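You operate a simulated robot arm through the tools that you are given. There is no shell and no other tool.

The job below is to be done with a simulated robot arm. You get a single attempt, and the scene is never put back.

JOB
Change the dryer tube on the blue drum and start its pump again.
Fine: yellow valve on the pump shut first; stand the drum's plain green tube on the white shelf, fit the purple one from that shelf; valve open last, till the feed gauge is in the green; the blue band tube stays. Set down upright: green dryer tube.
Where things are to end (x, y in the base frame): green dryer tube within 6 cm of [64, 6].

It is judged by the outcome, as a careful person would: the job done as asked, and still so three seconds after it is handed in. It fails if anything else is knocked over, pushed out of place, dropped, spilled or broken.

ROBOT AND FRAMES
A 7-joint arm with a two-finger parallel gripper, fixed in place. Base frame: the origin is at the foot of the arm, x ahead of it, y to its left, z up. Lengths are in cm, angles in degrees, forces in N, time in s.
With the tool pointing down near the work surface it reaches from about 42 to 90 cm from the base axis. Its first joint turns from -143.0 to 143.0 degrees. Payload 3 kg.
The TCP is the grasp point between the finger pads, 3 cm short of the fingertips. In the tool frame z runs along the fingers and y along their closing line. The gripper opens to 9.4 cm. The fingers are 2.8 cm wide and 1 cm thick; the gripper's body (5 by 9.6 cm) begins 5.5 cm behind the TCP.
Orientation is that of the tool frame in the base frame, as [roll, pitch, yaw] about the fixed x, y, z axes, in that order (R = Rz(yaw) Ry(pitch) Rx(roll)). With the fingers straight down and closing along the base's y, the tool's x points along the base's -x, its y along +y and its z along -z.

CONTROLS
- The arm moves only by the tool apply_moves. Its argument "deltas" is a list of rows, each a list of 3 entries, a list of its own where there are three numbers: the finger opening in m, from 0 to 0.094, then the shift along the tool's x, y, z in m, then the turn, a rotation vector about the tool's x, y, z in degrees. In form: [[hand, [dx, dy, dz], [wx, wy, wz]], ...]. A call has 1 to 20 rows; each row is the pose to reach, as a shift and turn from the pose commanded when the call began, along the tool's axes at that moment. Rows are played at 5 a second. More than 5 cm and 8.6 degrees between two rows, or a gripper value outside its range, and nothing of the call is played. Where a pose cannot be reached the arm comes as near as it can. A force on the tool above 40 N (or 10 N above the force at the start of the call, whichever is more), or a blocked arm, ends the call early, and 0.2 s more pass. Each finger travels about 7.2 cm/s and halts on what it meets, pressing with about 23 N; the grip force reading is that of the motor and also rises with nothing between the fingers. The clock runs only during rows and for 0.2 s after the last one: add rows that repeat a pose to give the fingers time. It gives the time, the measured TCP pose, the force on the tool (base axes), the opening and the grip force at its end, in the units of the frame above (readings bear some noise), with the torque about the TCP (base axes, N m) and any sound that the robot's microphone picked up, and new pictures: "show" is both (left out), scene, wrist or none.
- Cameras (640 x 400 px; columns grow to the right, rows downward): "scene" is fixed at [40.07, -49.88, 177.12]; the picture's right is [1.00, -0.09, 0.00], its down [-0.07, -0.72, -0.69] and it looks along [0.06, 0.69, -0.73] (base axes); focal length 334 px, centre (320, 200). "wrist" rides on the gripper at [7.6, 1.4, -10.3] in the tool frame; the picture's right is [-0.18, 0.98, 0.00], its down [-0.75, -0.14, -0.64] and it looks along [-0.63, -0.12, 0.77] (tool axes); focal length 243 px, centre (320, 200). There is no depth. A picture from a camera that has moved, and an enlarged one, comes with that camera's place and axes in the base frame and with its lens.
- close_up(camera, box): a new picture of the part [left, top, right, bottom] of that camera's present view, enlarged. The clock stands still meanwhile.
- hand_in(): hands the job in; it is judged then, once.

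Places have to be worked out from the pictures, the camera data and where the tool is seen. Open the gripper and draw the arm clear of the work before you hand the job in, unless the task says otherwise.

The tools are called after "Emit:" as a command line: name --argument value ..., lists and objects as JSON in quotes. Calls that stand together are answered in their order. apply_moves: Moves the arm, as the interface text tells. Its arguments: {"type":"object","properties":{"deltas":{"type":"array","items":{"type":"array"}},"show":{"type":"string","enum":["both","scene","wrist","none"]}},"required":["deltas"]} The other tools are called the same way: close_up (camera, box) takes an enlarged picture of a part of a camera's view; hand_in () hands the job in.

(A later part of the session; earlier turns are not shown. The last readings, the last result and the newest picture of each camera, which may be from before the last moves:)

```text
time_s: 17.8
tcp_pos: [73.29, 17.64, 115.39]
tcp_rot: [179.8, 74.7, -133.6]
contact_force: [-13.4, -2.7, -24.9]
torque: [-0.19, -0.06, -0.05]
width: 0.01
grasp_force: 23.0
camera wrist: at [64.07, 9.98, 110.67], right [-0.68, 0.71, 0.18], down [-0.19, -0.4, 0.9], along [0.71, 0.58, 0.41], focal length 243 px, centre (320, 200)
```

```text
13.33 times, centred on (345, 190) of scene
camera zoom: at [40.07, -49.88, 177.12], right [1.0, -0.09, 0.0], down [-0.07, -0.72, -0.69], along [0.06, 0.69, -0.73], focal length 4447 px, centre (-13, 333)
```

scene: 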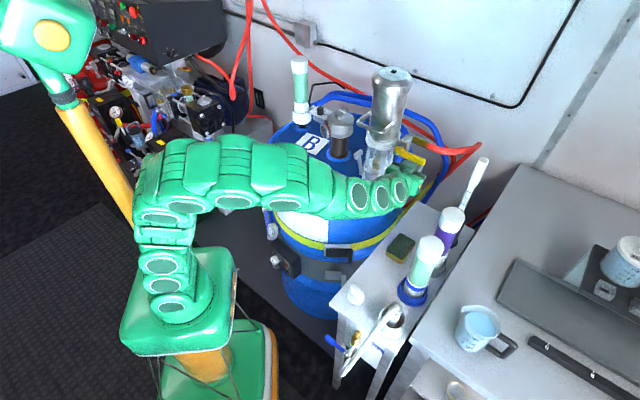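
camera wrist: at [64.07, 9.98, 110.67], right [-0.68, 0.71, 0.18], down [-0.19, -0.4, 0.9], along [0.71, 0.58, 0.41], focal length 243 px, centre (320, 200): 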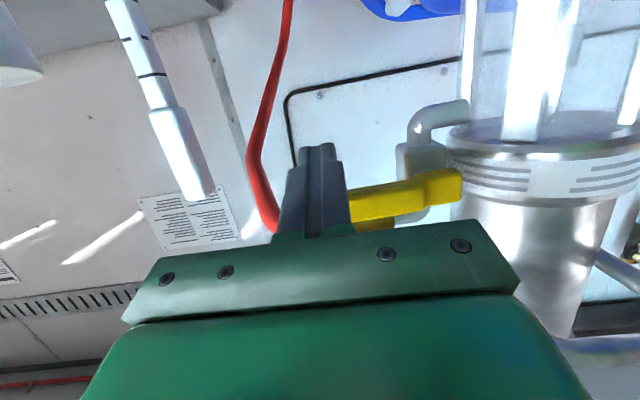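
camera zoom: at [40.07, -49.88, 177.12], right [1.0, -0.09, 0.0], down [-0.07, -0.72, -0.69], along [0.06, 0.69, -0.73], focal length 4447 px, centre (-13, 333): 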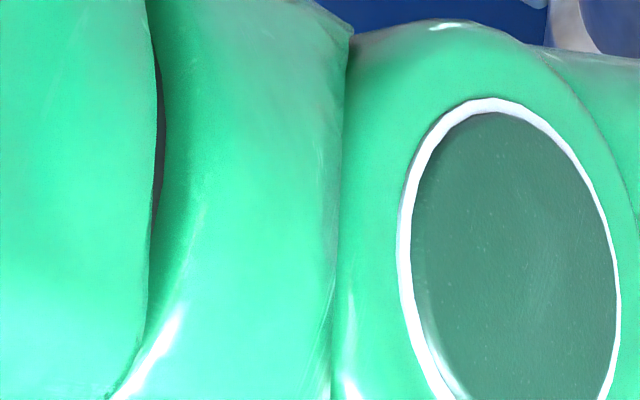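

The lever is horizontal and the reaction force (~25 N down) says it's at its stop. I ease off and back straight out, then check the gauge.

Emit:
apply_moves --deltas '[[0.0, [0.0048, 0, 0.0013], [0, 0, 0]], [0.0, [0.0126, 0, -0.0277], [0, 0, 0]], [0.0, [0.0203, 0, -0.0567], [0, 0, 0]], [0.0, [0.0281, 0, -0.0856], [0, 0, 0]], [0.0, [0.0281, 0, -0.0856], [0, 0, 0]]]' --show "both"

Emit:
close_up --camera "scene" --box '[320, 110, 440, 220]'

Emit:
close_up --camera "scene" --box '[325, 175, 365, 205]'

```text
time_s: 19.0
tcp_pos: [67.09, 11.04, 115.22]
tcp_rot: [-179.9, 75.0, -133.6]
contact_force: [-0.2, -0.3, -0.1]
torque: [-0.01, 0.0, 0.02]
width: 0.0
grasp_force: 22.9
camera wrist: at [57.87, 3.43, 110.29], right [-0.68, 0.71, 0.18], down [-0.19, -0.41, 0.89], along [0.71, 0.57, 0.41], focal length 243 px, centre (320, 200)
```

scene: 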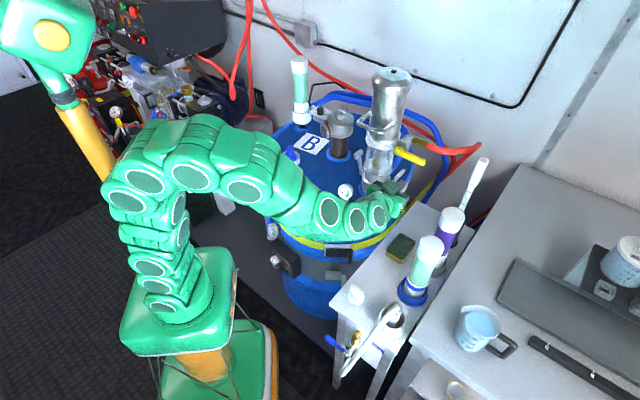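
wrist: 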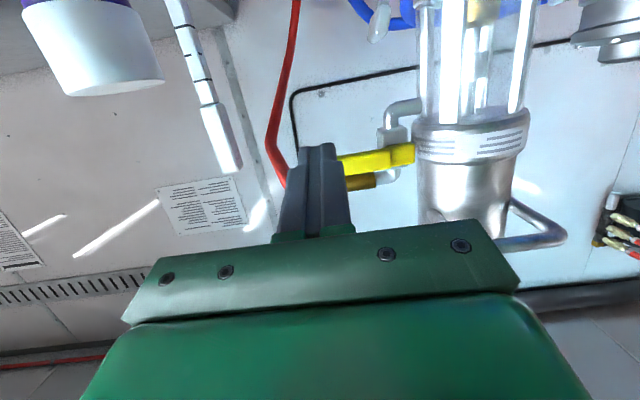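

```text
3.64 times, centred on (380, 165) of scene
camera zoom: at [40.07, -49.88, 177.12], right [1.0, -0.09, 0.0], down [-0.07, -0.72, -0.69], along [0.06, 0.69, -0.73], focal length 1213 px, centre (102, 327)
```

zoom: 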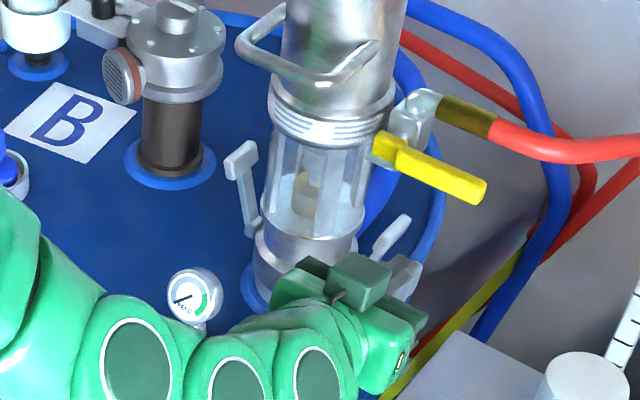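

```text
13.33 times, centred on (345, 190) of scene
camera zoom: at [40.07, -49.88, 177.12], right [1.0, -0.09, 0.0], down [-0.07, -0.72, -0.69], along [0.06, 0.69, -0.73], focal length 4447 px, centre (-13, 333)
```

zoom: 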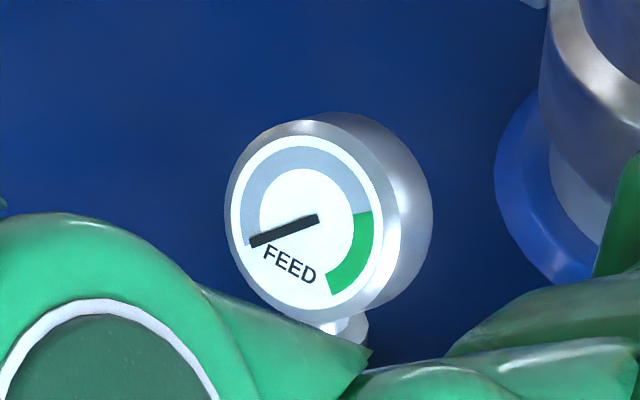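

The gauge has dropped to zero, so the pump is shut off. Next I back away from the valve with less tilt and the fingers open, then move round toward the green tube on the drum (about [43.4, 70.5], z≈100–124).

Emit:
apply_moves --deltas '[[0.02, [-0.0005, 0.02, -0.027], [0, 7.5, 0]], [0.04, [-0.001, 0.04, -0.054], [0, 15, 0]], [0.06, [-0.0015, 0.06, -0.081], [0, 22.5, 0]], [0.08, [-0.002, 0.0803, -0.108], [0, 30, 0]], [0.094, [-0.002, 0.0803, -0.108], [0, 30, 0]]]' --show "none"

Emit:
apply_moves --deltas '[[0.094, [-0.0106, 0.0395, 0.007], [-1, 0, -1]], [0.094, [-0.0212, 0.079, 0.0141], [-2, 0, -2]], [0.094, [-0.0317, 0.1185, 0.0211], [-3, 0, -3]], [0.094, [-0.0423, 0.158, 0.0282], [-4, 0, -4]], [0.094, [-0.0529, 0.1975, 0.0352], [-5, 0, -5]], [0.094, [-0.0634, 0.237, 0.0422], [-6, 0, -6]], [0.094, [-0.074, 0.2765, 0.0493], [-7, 0, -7]], [0.094, [-0.0846, 0.316, 0.0563], [-8, 0, -8]], [0.094, [-0.093, 0.347, 0.076], [-8.5, 0, -8.5]], [0.094, [-0.1014, 0.379, 0.0957], [-8.5, 0, -8.5]], [0.094, [-0.1098, 0.41, 0.1154], [-8.5, 0, -8.5]], [0.094, [-0.1182, 0.442, 0.1351], [-8.5, 0, -8.5]], [0.094, [-0.1266, 0.473, 0.155], [-8.5, 0, -8.5]], [0.094, [-0.1266, 0.473, 0.155], [-8.5, 0, -8.5]]]' --show "both"

```text
time_s: 20.2
tcp_pos: [53.98, 9.18, 117.88]
tcp_rot: [-180.0, 44.9, -133.5]
contact_force: [0.2, 0.3, -0.3]
torque: [0.01, -0.02, 0.0]
width: 9.4
grasp_force: 0.1
```

```text
time_s: 21.7
tcp_pos: [45.03, 30.43, 99.3]
tcp_rot: [164.4, 24.3, -136.1]
contact_force: [-5.0, -16.6, 60.0]
torque: [-2.47, -1.91, -0.75]
width: 8.98
grasp_force: 0.2
stopped in row 7: the arm was blocked; the commanded pose is now the measured one
camera wrist: at [37.91, 21.63, 105.46], right [-0.61, 0.72, 0.32], down [0.54, 0.09, 0.84], along [0.58, 0.68, -0.44], focal length 243 px, centre (320, 200)
```

scene: 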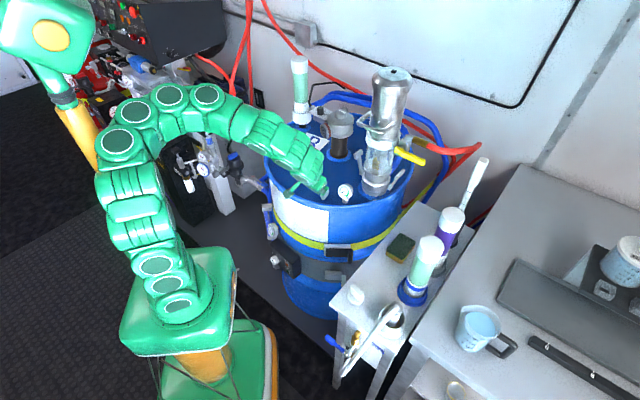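
wrist: 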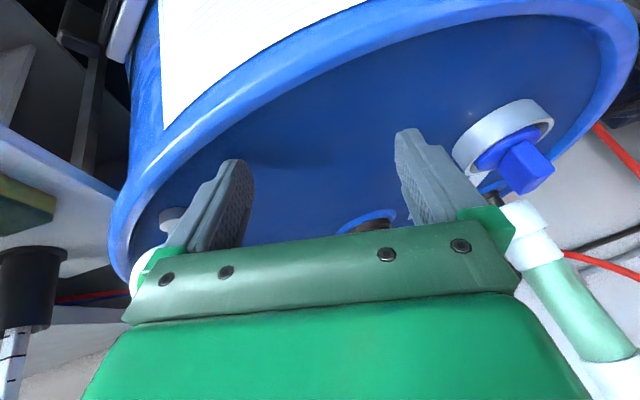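

The arm swung off path (apparently a joint-configuration change) and dipped until a finger touched the drum lid. Before moving I inspect the contact closely.

Emit:
close_up --camera "scene" --box '[260, 110, 420, 220]'

Emit:
close_up --camera "wrist" --box '[100, 100, 420, 300]'

```text
3.64 times, centred on (340, 165) of scene
camera zoom: at [40.07, -49.88, 177.12], right [1.0, -0.09, 0.0], down [-0.07, -0.72, -0.69], along [0.06, 0.69, -0.73], focal length 1213 px, centre (247, 327)
```

zoom: 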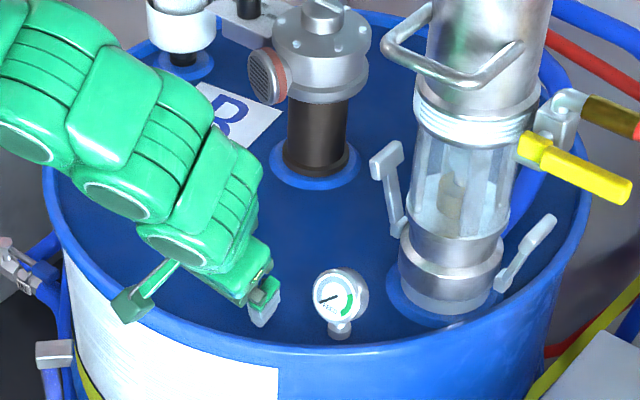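

```text
2.00 times, centred on (260, 200) of wrist
camera zoom: at [37.91, 21.63, 105.46], right [-0.61, 0.72, 0.32], down [0.54, 0.09, 0.84], along [0.58, 0.68, -0.44], focal length 485 px, centre (440, 200)
```

zoom: 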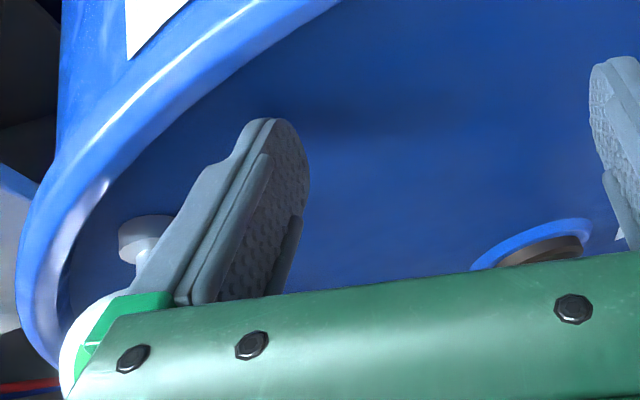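

Only the fingertip rests on the lid; the gauge and fittings look fine. I lift straight up in small steps.

Emit:
apply_moves --deltas '[[0.09, [-0.0041, 0.0025, -0.0088], [0, 0, 0]], [0.09, [-0.0083, 0.0049, -0.0176], [0, 0, 0]], [0.09, [-0.0124, 0.0074, -0.0264], [0, 0, 0]], [0.09, [-0.0165, 0.0098, -0.0351], [0, 0, 0]]]' --show "scene"

```text
time_s: 22.7
tcp_pos: [44.88, 30.89, 101.91]
tcp_rot: [161.1, 23.0, -137.9]
contact_force: [-0.7, 0.8, -0.3]
torque: [0.0, 0.03, -0.02]
width: 9.01
grasp_force: 0.0
```

scene: 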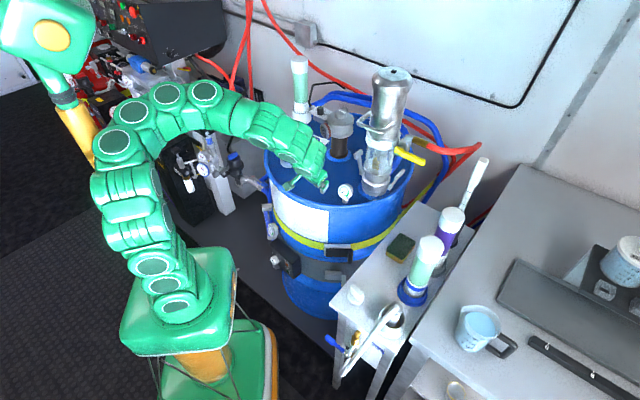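

Emit:
apply_moves --deltas '[[0.09, [0, 0, 0], [0, 0, 0]], [0.09, [0, 0, 0], [0, 0, 0]], [0.09, [0, 0, 0], [0, 0, 0]]]' --show "none"

```text
time_s: 23.5
tcp_pos: [45.05, 30.36, 101.44]
tcp_rot: [162.1, 22.3, -137.6]
contact_force: [-0.2, -0.2, -0.5]
torque: [-0.03, 0.0, -0.01]
width: 8.99
grasp_force: 0.0
```

The pose hasn't fully settled to a clean orientation. I raise it further while rolling the tool back to level heading (roll 180, tilt 30).

Emit:
apply_moves --deltas '[[0.09, [-0.0048, 0.0036, -0.011], [4.5, -1.9, 0]], [0.09, [-0.0095, 0.0071, -0.022], [9, -3.8, 0]], [0.09, [-0.0143, 0.0107, -0.033], [13.4, -5.8, 0]], [0.09, [-0.019, 0.0142, -0.044], [17.9, -7.7, 0]], [0.09, [-0.019, 0.0142, -0.044], [17.9, -7.7, 0]], [0.09, [-0.019, 0.0142, -0.044], [17.9, -7.7, 0]]]' --show "scene"

```text
time_s: 24.0
tcp_pos: [45.42, 29.61, 99.08]
tcp_rot: [165.4, 20.4, -139.8]
contact_force: [-11.6, -16.5, 84.0]
torque: [-3.21, -1.97, -0.81]
width: 8.09
grasp_force: 0.1
stopped in row 2: the force on the tool passed its limit at 95 N (the readings are from after the stop); the commanded pose is now the measured one
```

scene: 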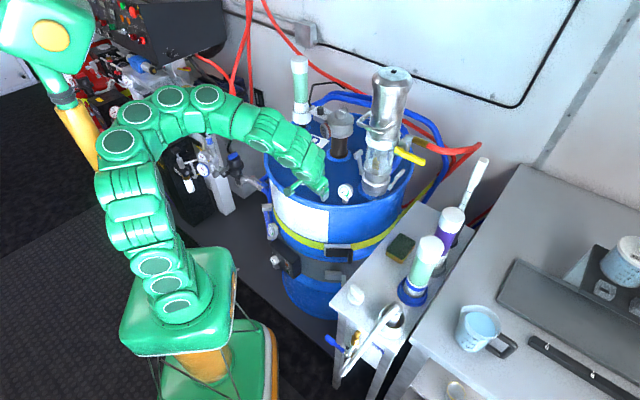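

That orientation isn't feasible this close in, so the arm was folding down. I'll go toward plain tool-down (feasible at this radius) while lifting gently.

Emit:
apply_moves --deltas '[[0.09, [-0.0035, 0.0024, -0.0091], [1.5, 2, 0]], [0.09, [-0.007, 0.0047, -0.0181], [3, 4, 0]], [0.09, [-0.0105, 0.0071, -0.0272], [4.5, 6, 0]]]' --show "none"

```text
time_s: 24.8
tcp_pos: [45.59, 29.59, 101.46]
tcp_rot: [169.6, 13.9, -138.8]
contact_force: [0.0, 0.9, 0.7]
torque: [0.05, 0.02, -0.02]
width: 8.99
grasp_force: 0.1
```

That works. Continuing to lift and level to tool-down.

Emit:
apply_moves --deltas '[[0.094, [-0.0038, 0.0028, -0.0153], [2.1, 2.8, 0]], [0.094, [-0.0077, 0.0056, -0.0306], [4.2, 5.6, 0]], [0.094, [-0.0115, 0.0084, -0.0458], [6.2, 8.3, 0]], [0.094, [-0.0154, 0.0112, -0.0611], [8.3, 11.1, 0]], [0.094, [-0.0192, 0.014, -0.0764], [10.4, 13.9, 0]], [0.094, [-0.0192, 0.014, -0.0764], [10.4, 13.9, 0]]]' --show "both"

```text
time_s: 26.2
tcp_pos: [45.5, 29.59, 109.56]
tcp_rot: [-179.6, 0.0, -137.6]
contact_force: [-0.8, -0.7, 0.2]
torque: [0.0, -0.04, 0.0]
width: 9.43
grasp_force: 0.1
camera wrist: at [38.89, 25.44, 119.77], right [-0.53, 0.85, -0.01], down [0.65, 0.41, 0.64], along [0.55, 0.33, -0.77], focal length 243 px, centre (320, 200)
```

scene: 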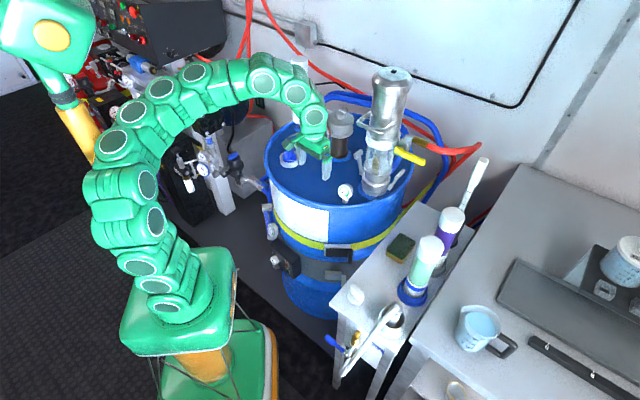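
wrist: 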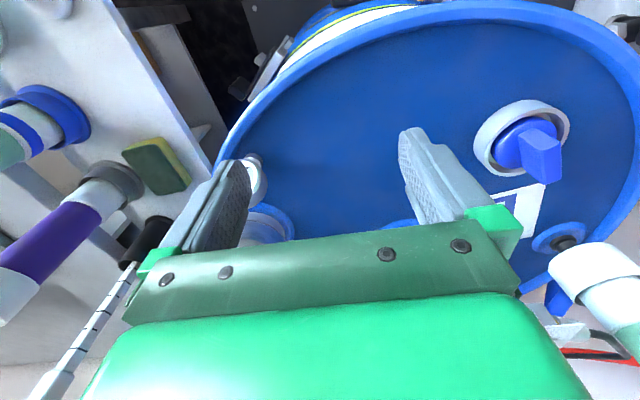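

Recovered: tool down at [45.5, 29.6, 109.6], nothing appears disturbed. Now I move tool-down around to [33, 50, 120], heading 58° toward the drum's green tube.

Emit:
apply_moves --deltas '[[0.094, [0, 0.01, -0.04], [0, 0, -2]], [0.094, [-0.005, 0.04, -0.07], [0, 0, -4]], [0.094, [-0.014, 0.08, -0.09], [0, 0, -7]], [0.094, [-0.022, 0.12, -0.104], [0, 0, -10]], [0.094, [-0.03, 0.16, -0.104], [0, 0, -13]], [0.094, [-0.038, 0.2, -0.104], [0, 0, -15]], [0.094, [-0.0452, 0.235, -0.104], [0, 0, -16]], [0.094, [-0.0452, 0.235, -0.104], [0, 0, -16]]]' --show "both"

```text
time_s: 28.0
tcp_pos: [34.1, 49.48, 119.19]
tcp_rot: [176.5, -0.6, -122.0]
contact_force: [0.4, -0.4, -0.2]
torque: [0.0, -0.04, 0.05]
width: 9.38
grasp_force: 0.0
camera wrist: at [29.5, 43.54, 129.64], right [-0.73, 0.68, 0.06], down [0.56, 0.55, 0.62], along [0.39, 0.49, -0.78], focal length 243 px, centre (320, 200)
```

scene: 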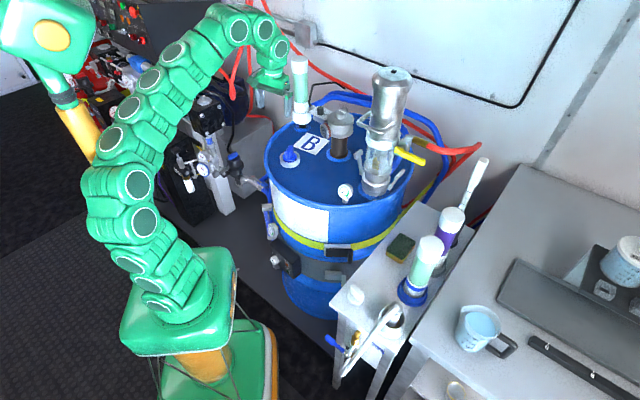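
wrist: 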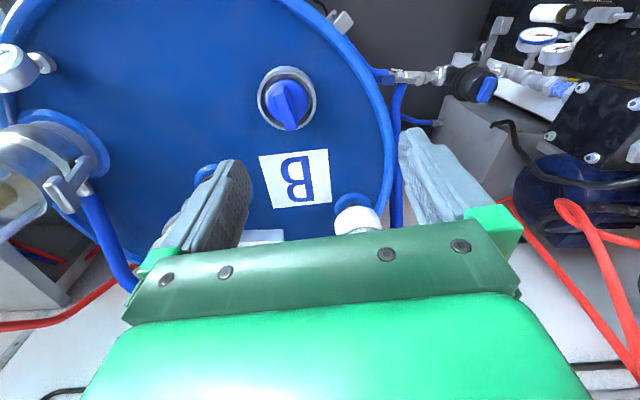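

Emit:
apply_moves --deltas '[[0.094, [0, 0, 0], [0, 0, 0]], [0.094, [0, 0, 0], [0, 0, 0]], [0.094, [0, 0, 0], [0, 0, 0]]]' --show "none"

```text
time_s: 28.8
tcp_pos: [34.19, 49.5, 119.09]
tcp_rot: [176.5, -0.7, -121.9]
contact_force: [-0.8, -1.0, 0.4]
torque: [0.01, 0.01, 0.01]
width: 9.4
grasp_force: 0.0
```

The pose settled with a steady error of ~1.5 cm and 3.5°, so something may be hindering the arm. I look at the elbow region near the orange post.

Emit:
close_up --camera "scene" --box '[0, 0, 200, 320]'

Emit:
close_up --camera "scene" --box '[230, 20, 350, 180]'

```text
1.25 times, centred on (100, 160) of scene
camera zoom: at [40.07, -49.88, 177.12], right [1.0, -0.09, 0.0], down [-0.07, -0.72, -0.69], along [0.06, 0.69, -0.73], focal length 417 px, centre (595, 250)
```

zoom: 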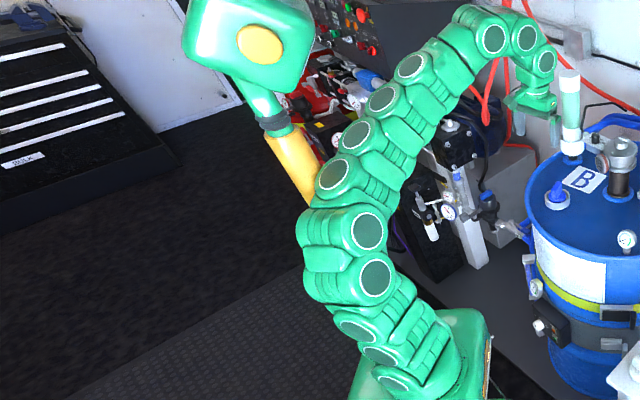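

```text
2.50 times, centred on (290, 100) of scene
camera zoom: at [40.07, -49.88, 177.12], right [1.0, -0.09, 0.0], down [-0.07, -0.72, -0.69], along [0.06, 0.69, -0.73], focal length 834 px, centre (395, 450)
```

zoom: 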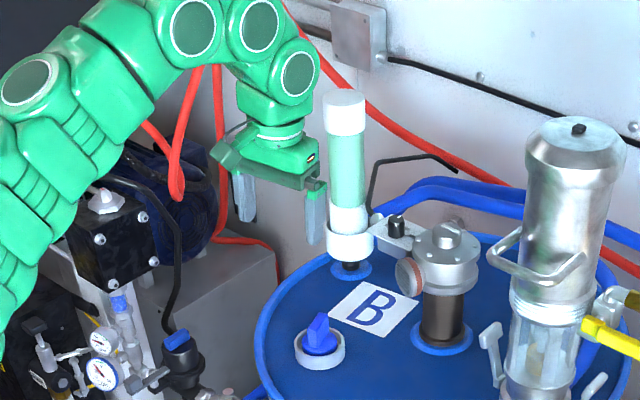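

The arm's elbow is close to the robot's own mast when folded in, which explains the error; moving outward should free it. I move outward 8 cm along the heading while tilting 30°.

Emit:
apply_moves --deltas '[[0.094, [-0.02, 0, 0], [0, -6, 0]], [0.094, [-0.04, 0, 0.005], [0, -12, 0]], [0.094, [-0.06, 0, 0.01], [0, -18, 0]], [0.094, [-0.07, 0, 0.015], [0, -24, 0]], [0.094, [-0.08, 0, 0.02], [0, -30, 0]], [0.094, [-0.08, 0, 0.02], [0, -30, 0]]]' --show "both"

```text
time_s: 29.7
tcp_pos: [48.2, 46.73, 117.12]
tcp_rot: [-180.0, 19.1, -134.9]
contact_force: [-0.1, -0.6, 0.4]
torque: [-0.03, 0.02, 0.02]
width: 9.4
grasp_force: 0.1
stopped in row 4: the arm was blocked; the commanded pose is now the measured one
camera wrist: at [39.8, 40.18, 124.35], right [-0.57, 0.82, 0.06], down [0.45, 0.26, 0.85], along [0.68, 0.52, -0.52], focal length 243 px, centre (320, 200)
```

scene: 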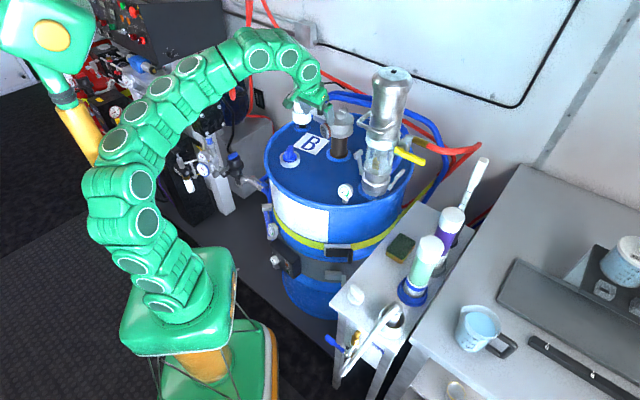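
wrist: 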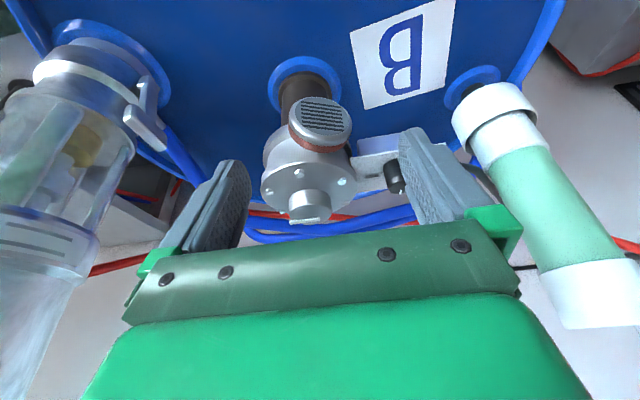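

Roll and radius are exactly as commanded, only the base azimuth is off by about −13°, so I'll test how the arm follows a slow pure rotation about the base (+6°).

Emit:
apply_moves --deltas '[[0.094, [0.0006, 0.0177, -0.0002], [-0.49, 0, -1.42]], [0.094, [0.0013, 0.0354, -0.0004], [-0.98, 0, -2.83]], [0.094, [0.0019, 0.053, -0.0007], [-1.47, 0, -4.25]], [0.094, [0.0026, 0.0707, -0.0009], [-1.96, 0, -5.67]], [0.094, [0.0026, 0.0707, -0.0009], [-1.96, 0, -5.67]], [0.094, [0.0026, 0.0707, -0.0009], [-1.96, 0, -5.67]]]' --show "scene"

```text
time_s: 31.1
tcp_pos: [44.15, 50.69, 116.53]
tcp_rot: [179.5, 18.6, -130.1]
contact_force: [0.3, 0.3, 0.2]
torque: [-0.01, 0.01, 0.01]
width: 9.4
grasp_force: 0.1
```

scene: 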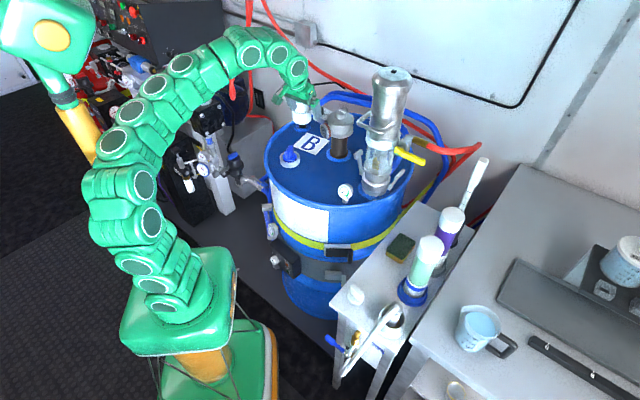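

The arm lags ~1.2° against something when rotating left, probably its elbow near the mast. Approaching the tube with the hand heading along +y (φ≈90°) keeps the wrist further right, so I turn the heading by +40° here while lifting 3 cm.

Emit:
apply_moves --deltas '[[0.094, [-0.003, 0, -0.0095], [-0.8, 0, -2.4]], [0.094, [-0.006, 0, -0.019], [-2.4, 0, -7.1]], [0.094, [-0.0096, 0, -0.0284], [-4, 0, -11.9]], [0.094, [-0.0096, 0, -0.0284], [-5.6, 0, -16.6]], [0.094, [-0.0096, 0, -0.0284], [-7.2, 0, -21.3]], [0.094, [-0.0096, 0, -0.0284], [-8.8, 0, -26.1]], [0.094, [-0.0096, 0, -0.0284], [-10.4, 0, -30.8]], [0.094, [-0.0096, 0, -0.0284], [-11.8, 0, -35]], [0.094, [-0.0096, 0, -0.0284], [-12.8, 0, -37.9]], [0.094, [-0.0096, 0, -0.0284], [-12.8, 0, -37.9]]]' --show "both"

```text
time_s: 33.3
tcp_pos: [42.71, 51.76, 120.35]
tcp_rot: [-179.0, 18.6, -88.4]
contact_force: [0.0, 0.2, 0.1]
torque: [-0.01, -0.01, 0.0]
width: 9.4
grasp_force: 0.1
camera wrist: at [41.45, 41.12, 127.53], right [-0.99, 0.15, 0.04], down [0.12, 0.51, 0.85], along [0.11, 0.85, -0.52], focal length 243 px, centre (320, 200)
```

scene: 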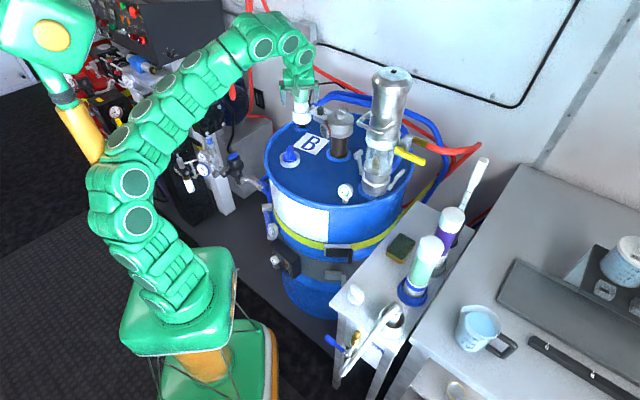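
wrist: 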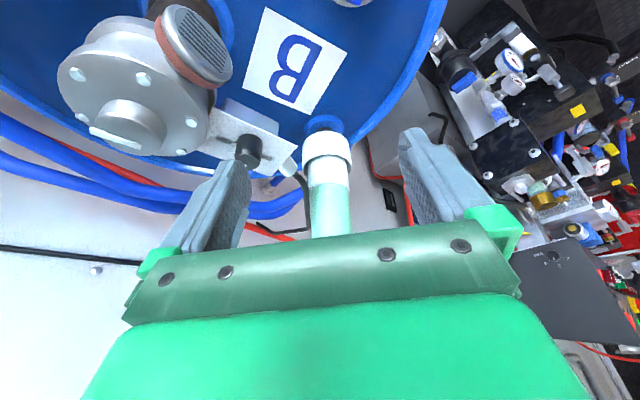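

The tube now stands straight ahead between the open fingers (≈[43.5, 70]). I increase the tilt to 65° so that the palm will clear the tube, at a standoff.

Emit:
apply_moves --deltas '[[0.094, [-0.0026, 0, 0.0079], [0, -7.7, 0]], [0.094, [-0.0052, 0, 0.0158], [0, -15.5, 0]], [0.094, [-0.0079, 0, 0.0238], [0, -23.2, 0]], [0.094, [-0.0105, 0, 0.0317], [0, -31, 0]], [0.094, [-0.0131, 0, 0.0396], [0, -38.7, 0]], [0.094, [-0.0157, 0, 0.0475], [0, -46.4, 0]], [0.094, [-0.0157, 0, 0.0475], [0, -46.4, 0]], [0.094, [-0.0157, 0, 0.0475], [0, -46.4, 0]]]' --show "both"

```text
time_s: 35.1
tcp_pos: [42.64, 54.74, 116.63]
tcp_rot: [-178.0, 65.6, -86.7]
contact_force: [-0.8, 0.1, 0.1]
torque: [-0.02, 0.0, 0.01]
width: 9.39
grasp_force: 0.0
camera wrist: at [41.55, 42.17, 113.94], right [-0.99, 0.05, 0.15], down [0.13, -0.27, 0.95], along [0.09, 0.96, 0.26], focal length 243 px, centre (320, 200)
```

scene: 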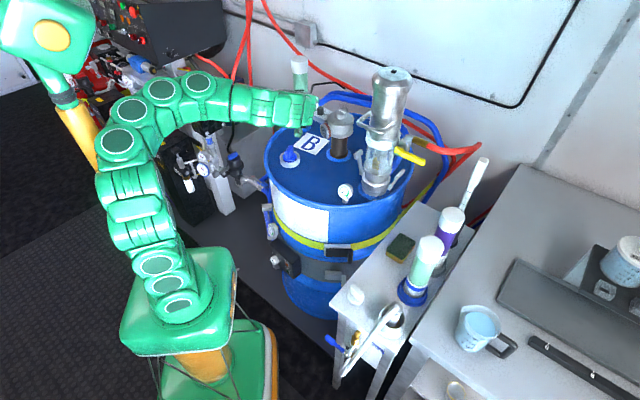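
wrist: 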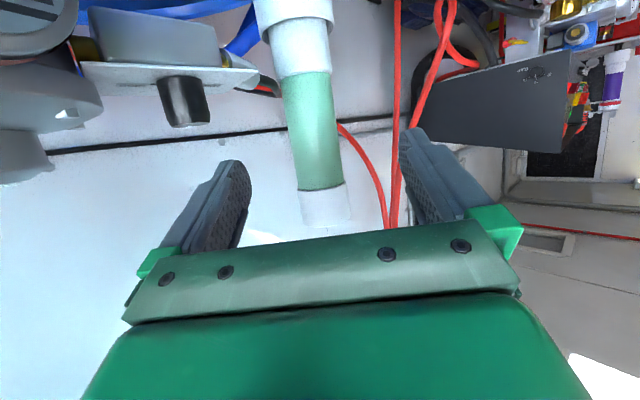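

Emit:
close_up --camera "wrist" --box '[230, 0, 420, 240]'

Emit:
close_up --camera "scene" --box '[270, 45, 350, 145]'

```text
1.67 times, centred on (325, 120) of wrist
camera zoom: at [41.55, 42.17, 113.94], right [-0.99, 0.05, 0.15], down [0.13, -0.27, 0.95], along [0.09, 0.96, 0.26], focal length 404 px, centre (312, 333)
```

zoom: 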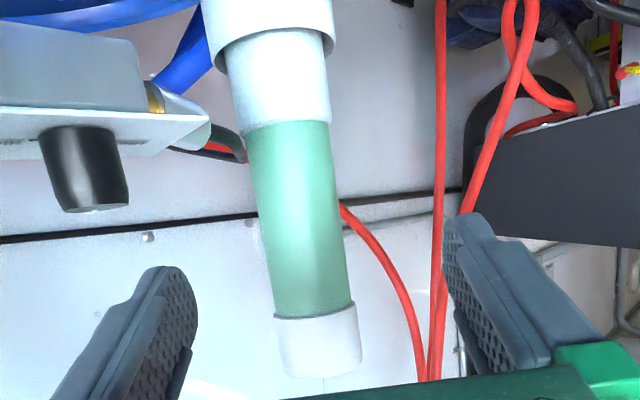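

```text
4.00 times, centred on (310, 95) of scene
camera zoom: at [40.07, -49.88, 177.12], right [1.0, -0.09, 0.0], down [-0.07, -0.72, -0.69], along [0.06, 0.69, -0.73], focal length 1334 px, centre (360, 620)
```

zoom: 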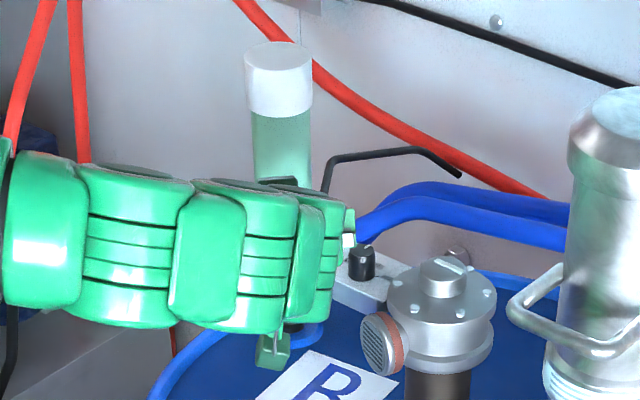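

The tube sits at about x≈43.9, y≈71 with caps at z≈120–124.5; the cable and sensor box lie lower than my finger path. I advance partway and recheck.

Emit:
apply_moves --deltas '[[0.094, [-0.0058, -0.0025, 0.022], [0, 0, 0]], [0.094, [-0.0116, -0.005, 0.044], [0, 0, 0]], [0.094, [-0.0174, -0.0076, 0.066], [0, 0, 0]], [0.094, [-0.0232, -0.0101, 0.088], [0, 0, 0]], [0.094, [-0.0232, -0.0101, 0.088], [0, 0, 0]]]' --show "wrist"

Emit:
close_up --camera "wrist" --box '[200, 0, 460, 240]'

```text
time_s: 36.3
tcp_pos: [43.53, 63.69, 114.47]
tcp_rot: [-178.5, 65.3, -87.4]
contact_force: [0.0, 0.4, -0.9]
torque: [-0.03, 0.01, 0.02]
width: 9.39
grasp_force: 0.0
camera wrist: at [42.53, 51.04, 111.91], right [-0.99, 0.06, 0.16], down [0.14, -0.27, 0.95], along [0.09, 0.96, 0.25], focal length 243 px, centre (320, 200)
```

wrist: 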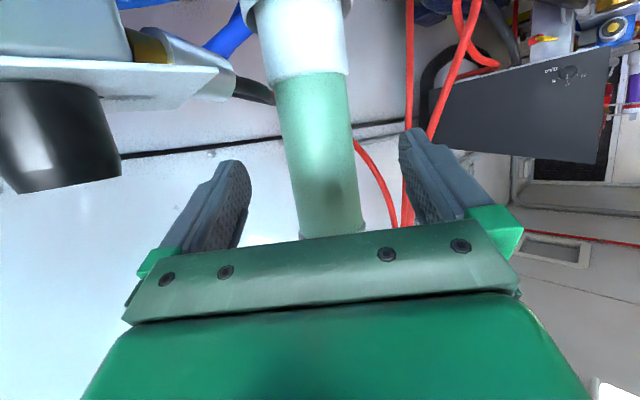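

```text
1.67 times, centred on (330, 120) of wrist
camera zoom: at [42.53, 51.04, 111.91], right [-0.99, 0.06, 0.16], down [0.14, -0.27, 0.95], along [0.09, 0.96, 0.25], focal length 404 px, centre (303, 333)
```

zoom: 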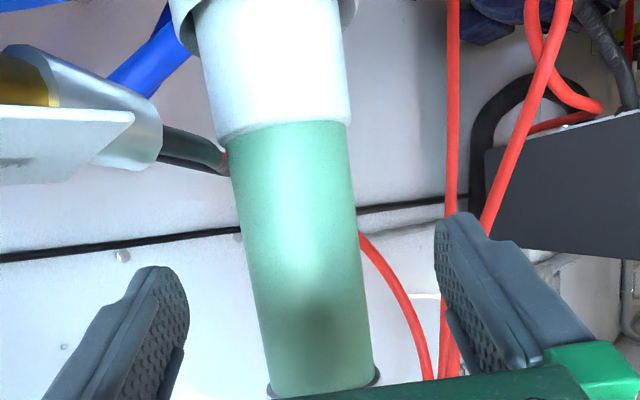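

Refined tube axis: [43.8, 71.4]; it's centred between the fingers. I advance the last 7.7 cm without closing, then check.

Emit:
apply_moves --deltas '[[0.094, [-0.0069, -0.001, 0.018], [0, 0, 0]], [0.094, [-0.0138, -0.0021, 0.036], [0, 0, 0]], [0.094, [-0.0207, -0.0032, 0.054], [0, 0, 0]], [0.094, [-0.0276, -0.0042, 0.072], [0, 0, 0]], [0.094, [-0.0276, -0.0042, 0.072], [0, 0, 0]]]' --show "both"

Emit:
close_up --camera "wrist" --box '[200, 0, 460, 240]'

Emit:
close_up --camera "scene" --box '[270, 45, 350, 145]'

```text
time_s: 37.5
tcp_pos: [44.02, 71.26, 114.21]
tcp_rot: [-178.4, 65.4, -87.4]
contact_force: [-0.6, -0.5, 0.0]
torque: [-0.02, -0.01, 0.05]
width: 9.39
grasp_force: 0.0
camera wrist: at [42.78, 58.76, 111.58], right [-0.99, 0.06, 0.16], down [0.14, -0.27, 0.95], along [0.09, 0.96, 0.25], focal length 243 px, centre (320, 200)
```

scene: 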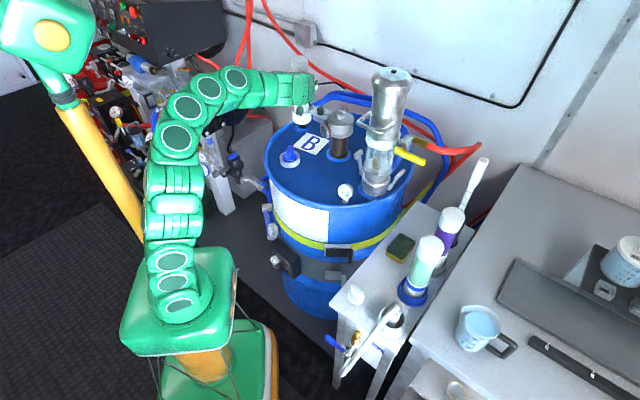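
wrist: 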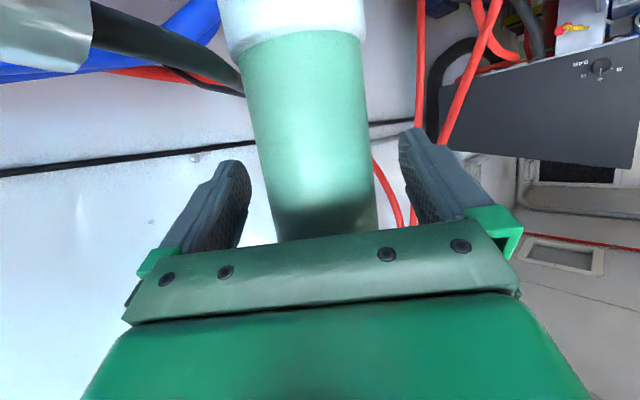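

```text
1.67 times, centred on (330, 120) of wrist
camera zoom: at [42.78, 58.76, 111.58], right [-0.99, 0.06, 0.16], down [0.14, -0.27, 0.95], along [0.09, 0.96, 0.25], focal length 404 px, centre (303, 333)
```

zoom: 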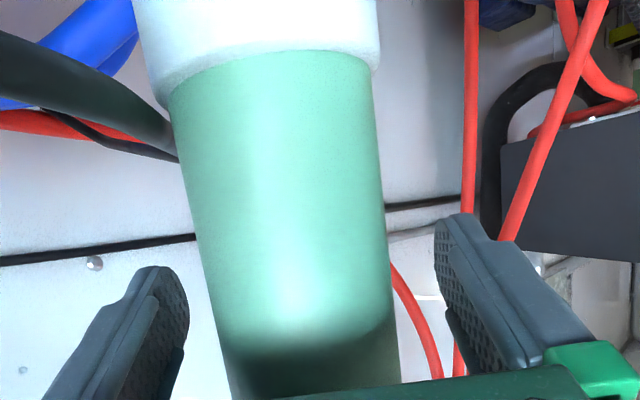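

```text
4.00 times, centred on (310, 95) of scene
camera zoom: at [40.07, -49.88, 177.12], right [1.0, -0.09, 0.0], down [-0.07, -0.72, -0.69], along [0.06, 0.69, -0.73], focal length 1334 px, centre (360, 620)
```

zoom: 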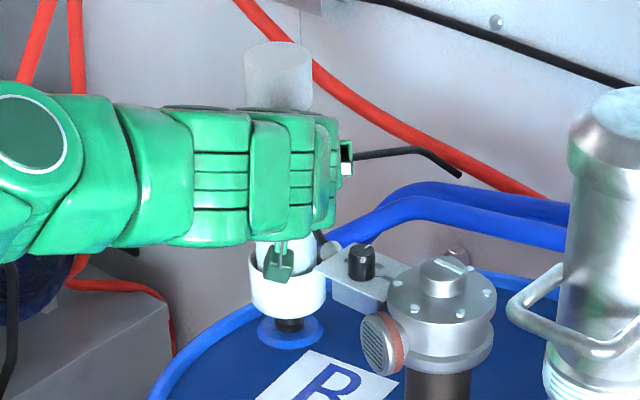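

The tube is centred between the pads at TCP height. Closing on the green body.

Emit:
apply_moves --deltas '[[0.07, [0, 0, 0], [0, 0, 0]], [0.05, [0, 0, 0], [0, 0, 0]], [0.03, [0, 0, 0], [0, 0, 0]], [0.03, [0, 0, 0], [0, 0, 0]], [0.03, [0, 0, 0], [0, 0, 0]]]' --show "wrist"

```text
time_s: 38.7
tcp_pos: [43.88, 71.25, 114.33]
tcp_rot: [-178.6, 65.3, -87.4]
contact_force: [-0.9, 0.0, 1.9]
torque: [0.0, 0.36, -0.02]
width: 5.98
grasp_force: 23.8
camera wrist: at [42.77, 58.76, 111.58], right [-0.99, 0.06, 0.16], down [0.14, -0.27, 0.95], along [0.09, 0.96, 0.25], focal length 243 px, centre (320, 200)
```

wrist: 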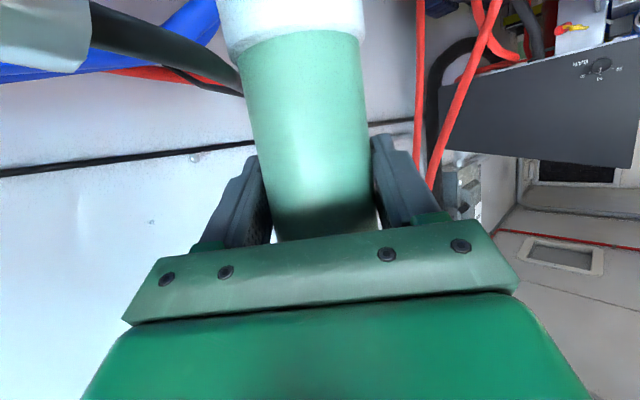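

Gripped at 5.98 cm width. I lift straight up slowly and watch the force.

Emit:
apply_moves --deltas '[[0.03, [-0.0055, -0.0001, -0.0025], [0, 0, 0]], [0.03, [-0.0109, -0.0001, -0.005], [0, 0, 0]], [0.03, [-0.0164, -0.0002, -0.0075], [0, 0, 0]], [0.03, [-0.0218, -0.0003, -0.01], [0, 0, 0]]]' --show "scene"

Emit:
close_up --camera "scene" --box '[270, 35, 350, 145]'

```text
time_s: 39.7
tcp_pos: [43.99, 71.22, 116.72]
tcp_rot: [-178.6, 65.4, -87.5]
contact_force: [-0.1, 0.3, -3.5]
torque: [0.01, -0.01, 0.03]
width: 5.95
grasp_force: 23.1
```

scene: 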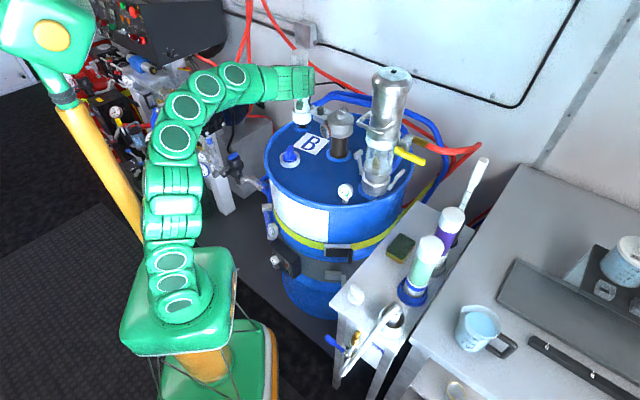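

```text
3.64 times, centred on (310, 90) of scene
camera zoom: at [40.07, -49.88, 177.12], right [1.0, -0.09, 0.0], down [-0.07, -0.72, -0.69], along [0.06, 0.69, -0.73], focal length 1213 px, centre (356, 600)
```

zoom: 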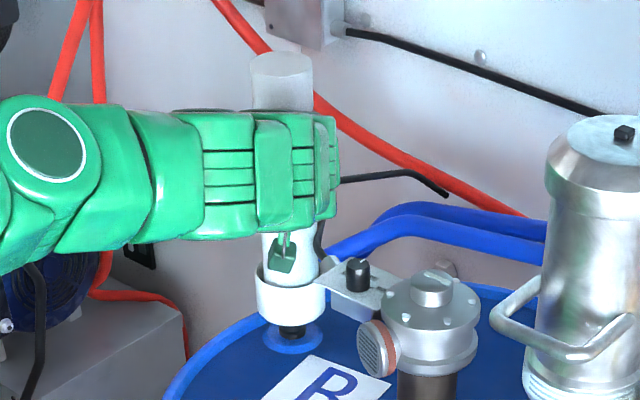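

The tube slides up freely (weight ≈3.5 N). Continuing the lift by another 6 cm.

Emit:
apply_moves --deltas '[[0.03, [-0.0091, -0.0001, -0.0042], [0, 0, 0]], [0.03, [-0.0182, -0.0002, -0.0084], [0, 0, 0]], [0.03, [-0.0273, -0.0003, -0.0125], [0, 0, 0]], [0.03, [-0.0364, -0.0004, -0.0167], [0, 0, 0]], [0.03, [-0.0455, -0.0005, -0.0209], [0, 0, 0]], [0.03, [-0.0545, -0.0006, -0.0251], [0, 0, 0]], [0.03, [-0.0545, -0.0006, -0.0251], [0, 0, 0]]]' --show "both"

Emit:
close_up --camera "scene" --box '[270, 35, 350, 145]'

```text
time_s: 41.3
tcp_pos: [43.91, 71.38, 122.64]
tcp_rot: [-178.6, 65.3, -87.4]
contact_force: [-0.3, -0.7, -3.2]
torque: [-0.03, 0.02, 0.03]
width: 5.97
grasp_force: 22.5
camera wrist: at [42.76, 58.73, 119.97], right [-0.99, 0.06, 0.16], down [0.14, -0.27, 0.95], along [0.09, 0.96, 0.25], focal length 243 px, centre (320, 200)
```

scene: 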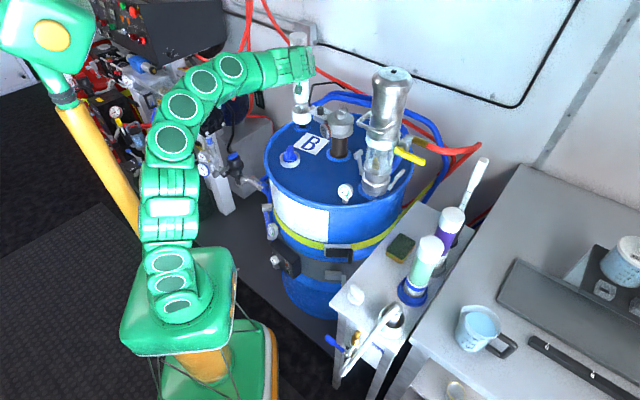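
wrist: 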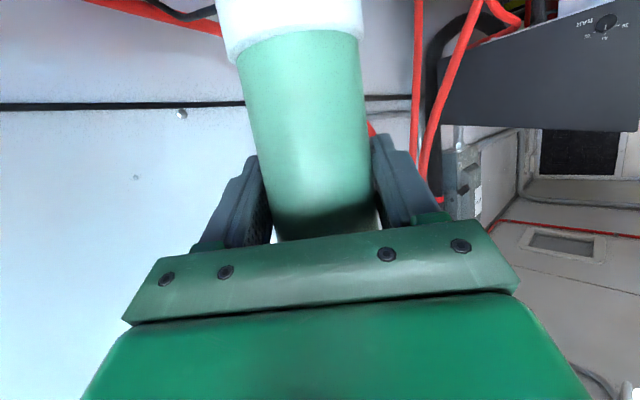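

```text
3.64 times, centred on (310, 90) of scene
camera zoom: at [40.07, -49.88, 177.12], right [1.0, -0.09, 0.0], down [-0.07, -0.72, -0.69], along [0.06, 0.69, -0.73], focal length 1213 px, centre (356, 600)
```

zoom: 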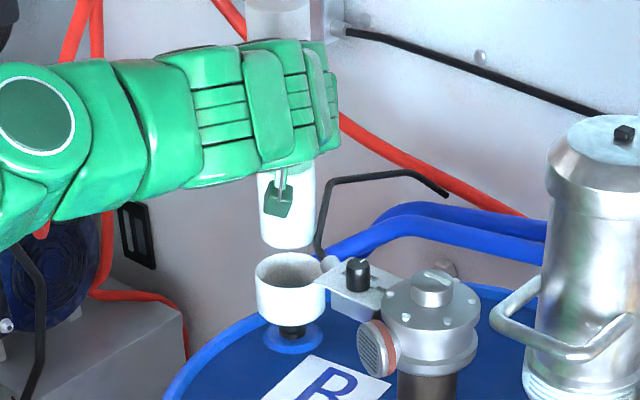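

The tube is clear of its cup (bottom ≈14.5 cm below the TCP). I now carry it upright, only rotating about the vertical: back along −y, then around in front of the pump toward the shelf.

Emit:
apply_moves --deltas '[[0.03, [0.0113, 0.003, -0.0303], [0, 0, 0]], [0.03, [0.0227, 0.0059, -0.0606], [0, 0, 0]], [0.03, [0.034, 0.0089, -0.0909], [0, 0, 0]], [0.03, [0.0453, 0.0118, -0.1212], [0, 0, 0]], [0.03, [0.0567, 0.0148, -0.1515], [0, 0, 0]], [0.03, [0.068, 0.0177, -0.1818], [0, 0, 0]], [0.03, [0.083, 0.0114, -0.2053], [1.8, 0, 0.8]], [0.03, [0.098, 0.0052, -0.2289], [3.6, 0, 1.7]], [0.03, [0.113, -0.0011, -0.2524], [5.4, 0.1, 2.5]], [0.03, [0.128, -0.0074, -0.2759], [7.2, 0.1, 3.3]]]' --show "both"

```text
time_s: 43.7
tcp_pos: [46.66, 40.85, 120.17]
tcp_rot: [171.2, 65.3, -105.1]
contact_force: [-0.4, 0.1, -3.7]
torque: [-0.04, -0.02, 0.03]
width: 5.97
grasp_force: 23.4
stopped in row 10: the arm was blocked; the commanded pose is now the measured one
camera wrist: at [43.59, 28.57, 117.52], right [-0.95, 0.19, 0.23], down [0.17, -0.29, 0.94], along [0.25, 0.94, 0.25], focal length 243 px, centre (320, 200)
```

scene: 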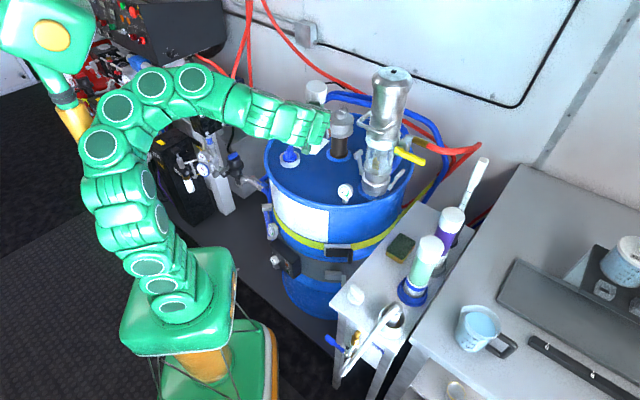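
wrist: 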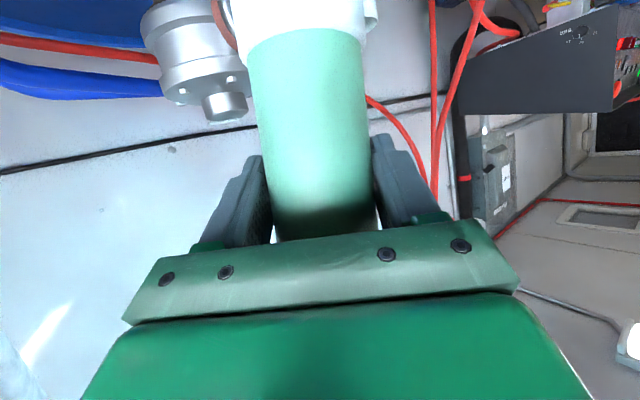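

The elbow seems to press against the mast when the arm folds this much (pose off by ~2.7 cm, tube tilted ~4° but held). Lifting higher unfolds the arm, so I raise straight up by 8 cm.

Emit:
apply_moves --deltas '[[0.03, [-0.0091, 0.0006, -0.0041], [0, 0, 0]], [0.03, [-0.0182, 0.0013, -0.0083], [0, 0, 0]], [0.03, [-0.0273, 0.0019, -0.0124], [0, 0, 0]], [0.03, [-0.0363, 0.0026, -0.0165], [0, 0, 0]], [0.03, [-0.0454, 0.0032, -0.0207], [0, 0, 0]], [0.03, [-0.0545, 0.0038, -0.0248], [0, 0, 0]], [0.03, [-0.0636, 0.0045, -0.0289], [0, 0, 0]], [0.03, [-0.0727, 0.0051, -0.033], [0, 0, 0]], [0.03, [-0.0727, 0.0051, -0.033], [0, 0, 0]]]' --show "both"

```text
time_s: 45.7
tcp_pos: [47.25, 40.57, 127.7]
tcp_rot: [169.6, 65.1, -106.8]
contact_force: [-0.1, -0.6, -2.8]
torque: [-0.01, -0.02, 0.01]
width: 5.99
grasp_force: 23.2
camera wrist: at [44.0, 28.31, 125.17], right [-0.95, 0.2, 0.24], down [0.18, -0.3, 0.94], along [0.26, 0.93, 0.25], focal length 243 px, centre (320, 200)
```

scene: 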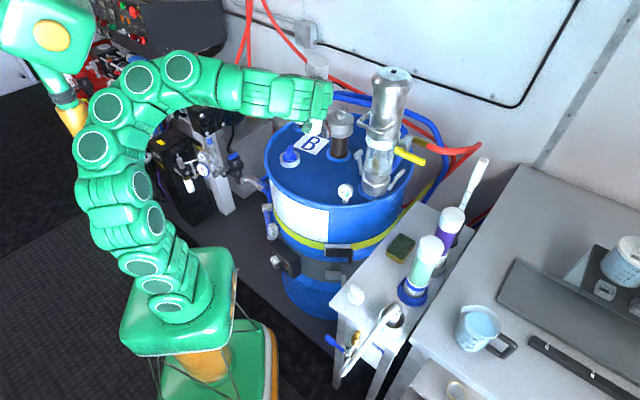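
wrist: 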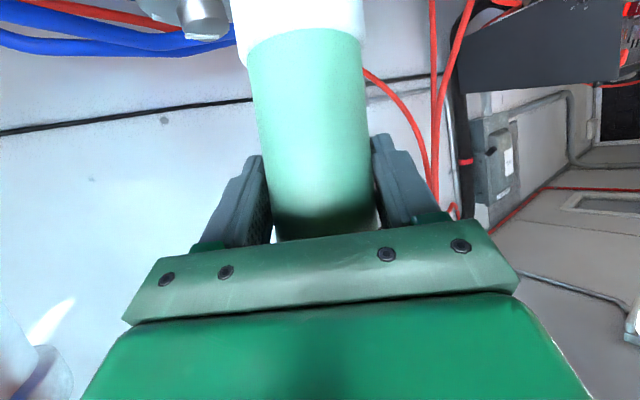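

The elbow still binds. Turning the heading the other way (to ~100°) moves the wrist right/outward and unfolds the arm, so I do that while raising 5 cm and levelling the roll.

Emit:
apply_moves --deltas '[[0.03, [-0.009, 0.0008, -0.0041], [-2.8, 0.2, -2.2]], [0.03, [-0.018, 0.0015, -0.0083], [-5.6, 0.3, -4.5]], [0.03, [-0.027, 0.0023, -0.0124], [-8.4, 0.5, -6.7]], [0.03, [-0.036, 0.003, -0.0166], [-11.2, 0.7, -8.9]], [0.03, [-0.045, 0.0038, -0.0207], [-14, 0.8, -11.2]], [0.03, [-0.045, 0.0038, -0.0207], [-14, 0.8, -11.2]], [0.03, [-0.045, 0.0038, -0.0207], [-14, 0.8, -11.2]]]' --show "scene"

```text
time_s: 47.3
tcp_pos: [46.34, 41.11, 133.45]
tcp_rot: [-177.4, 65.0, -77.1]
contact_force: [0.1, 0.3, -4.3]
torque: [-0.02, 0.02, 0.03]
width: 5.98
grasp_force: 22.7
```

scene: 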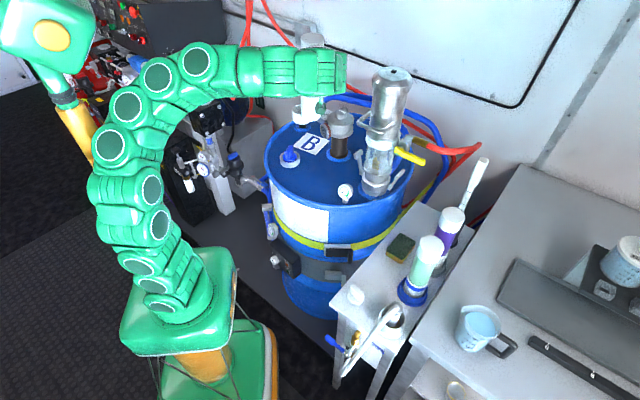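

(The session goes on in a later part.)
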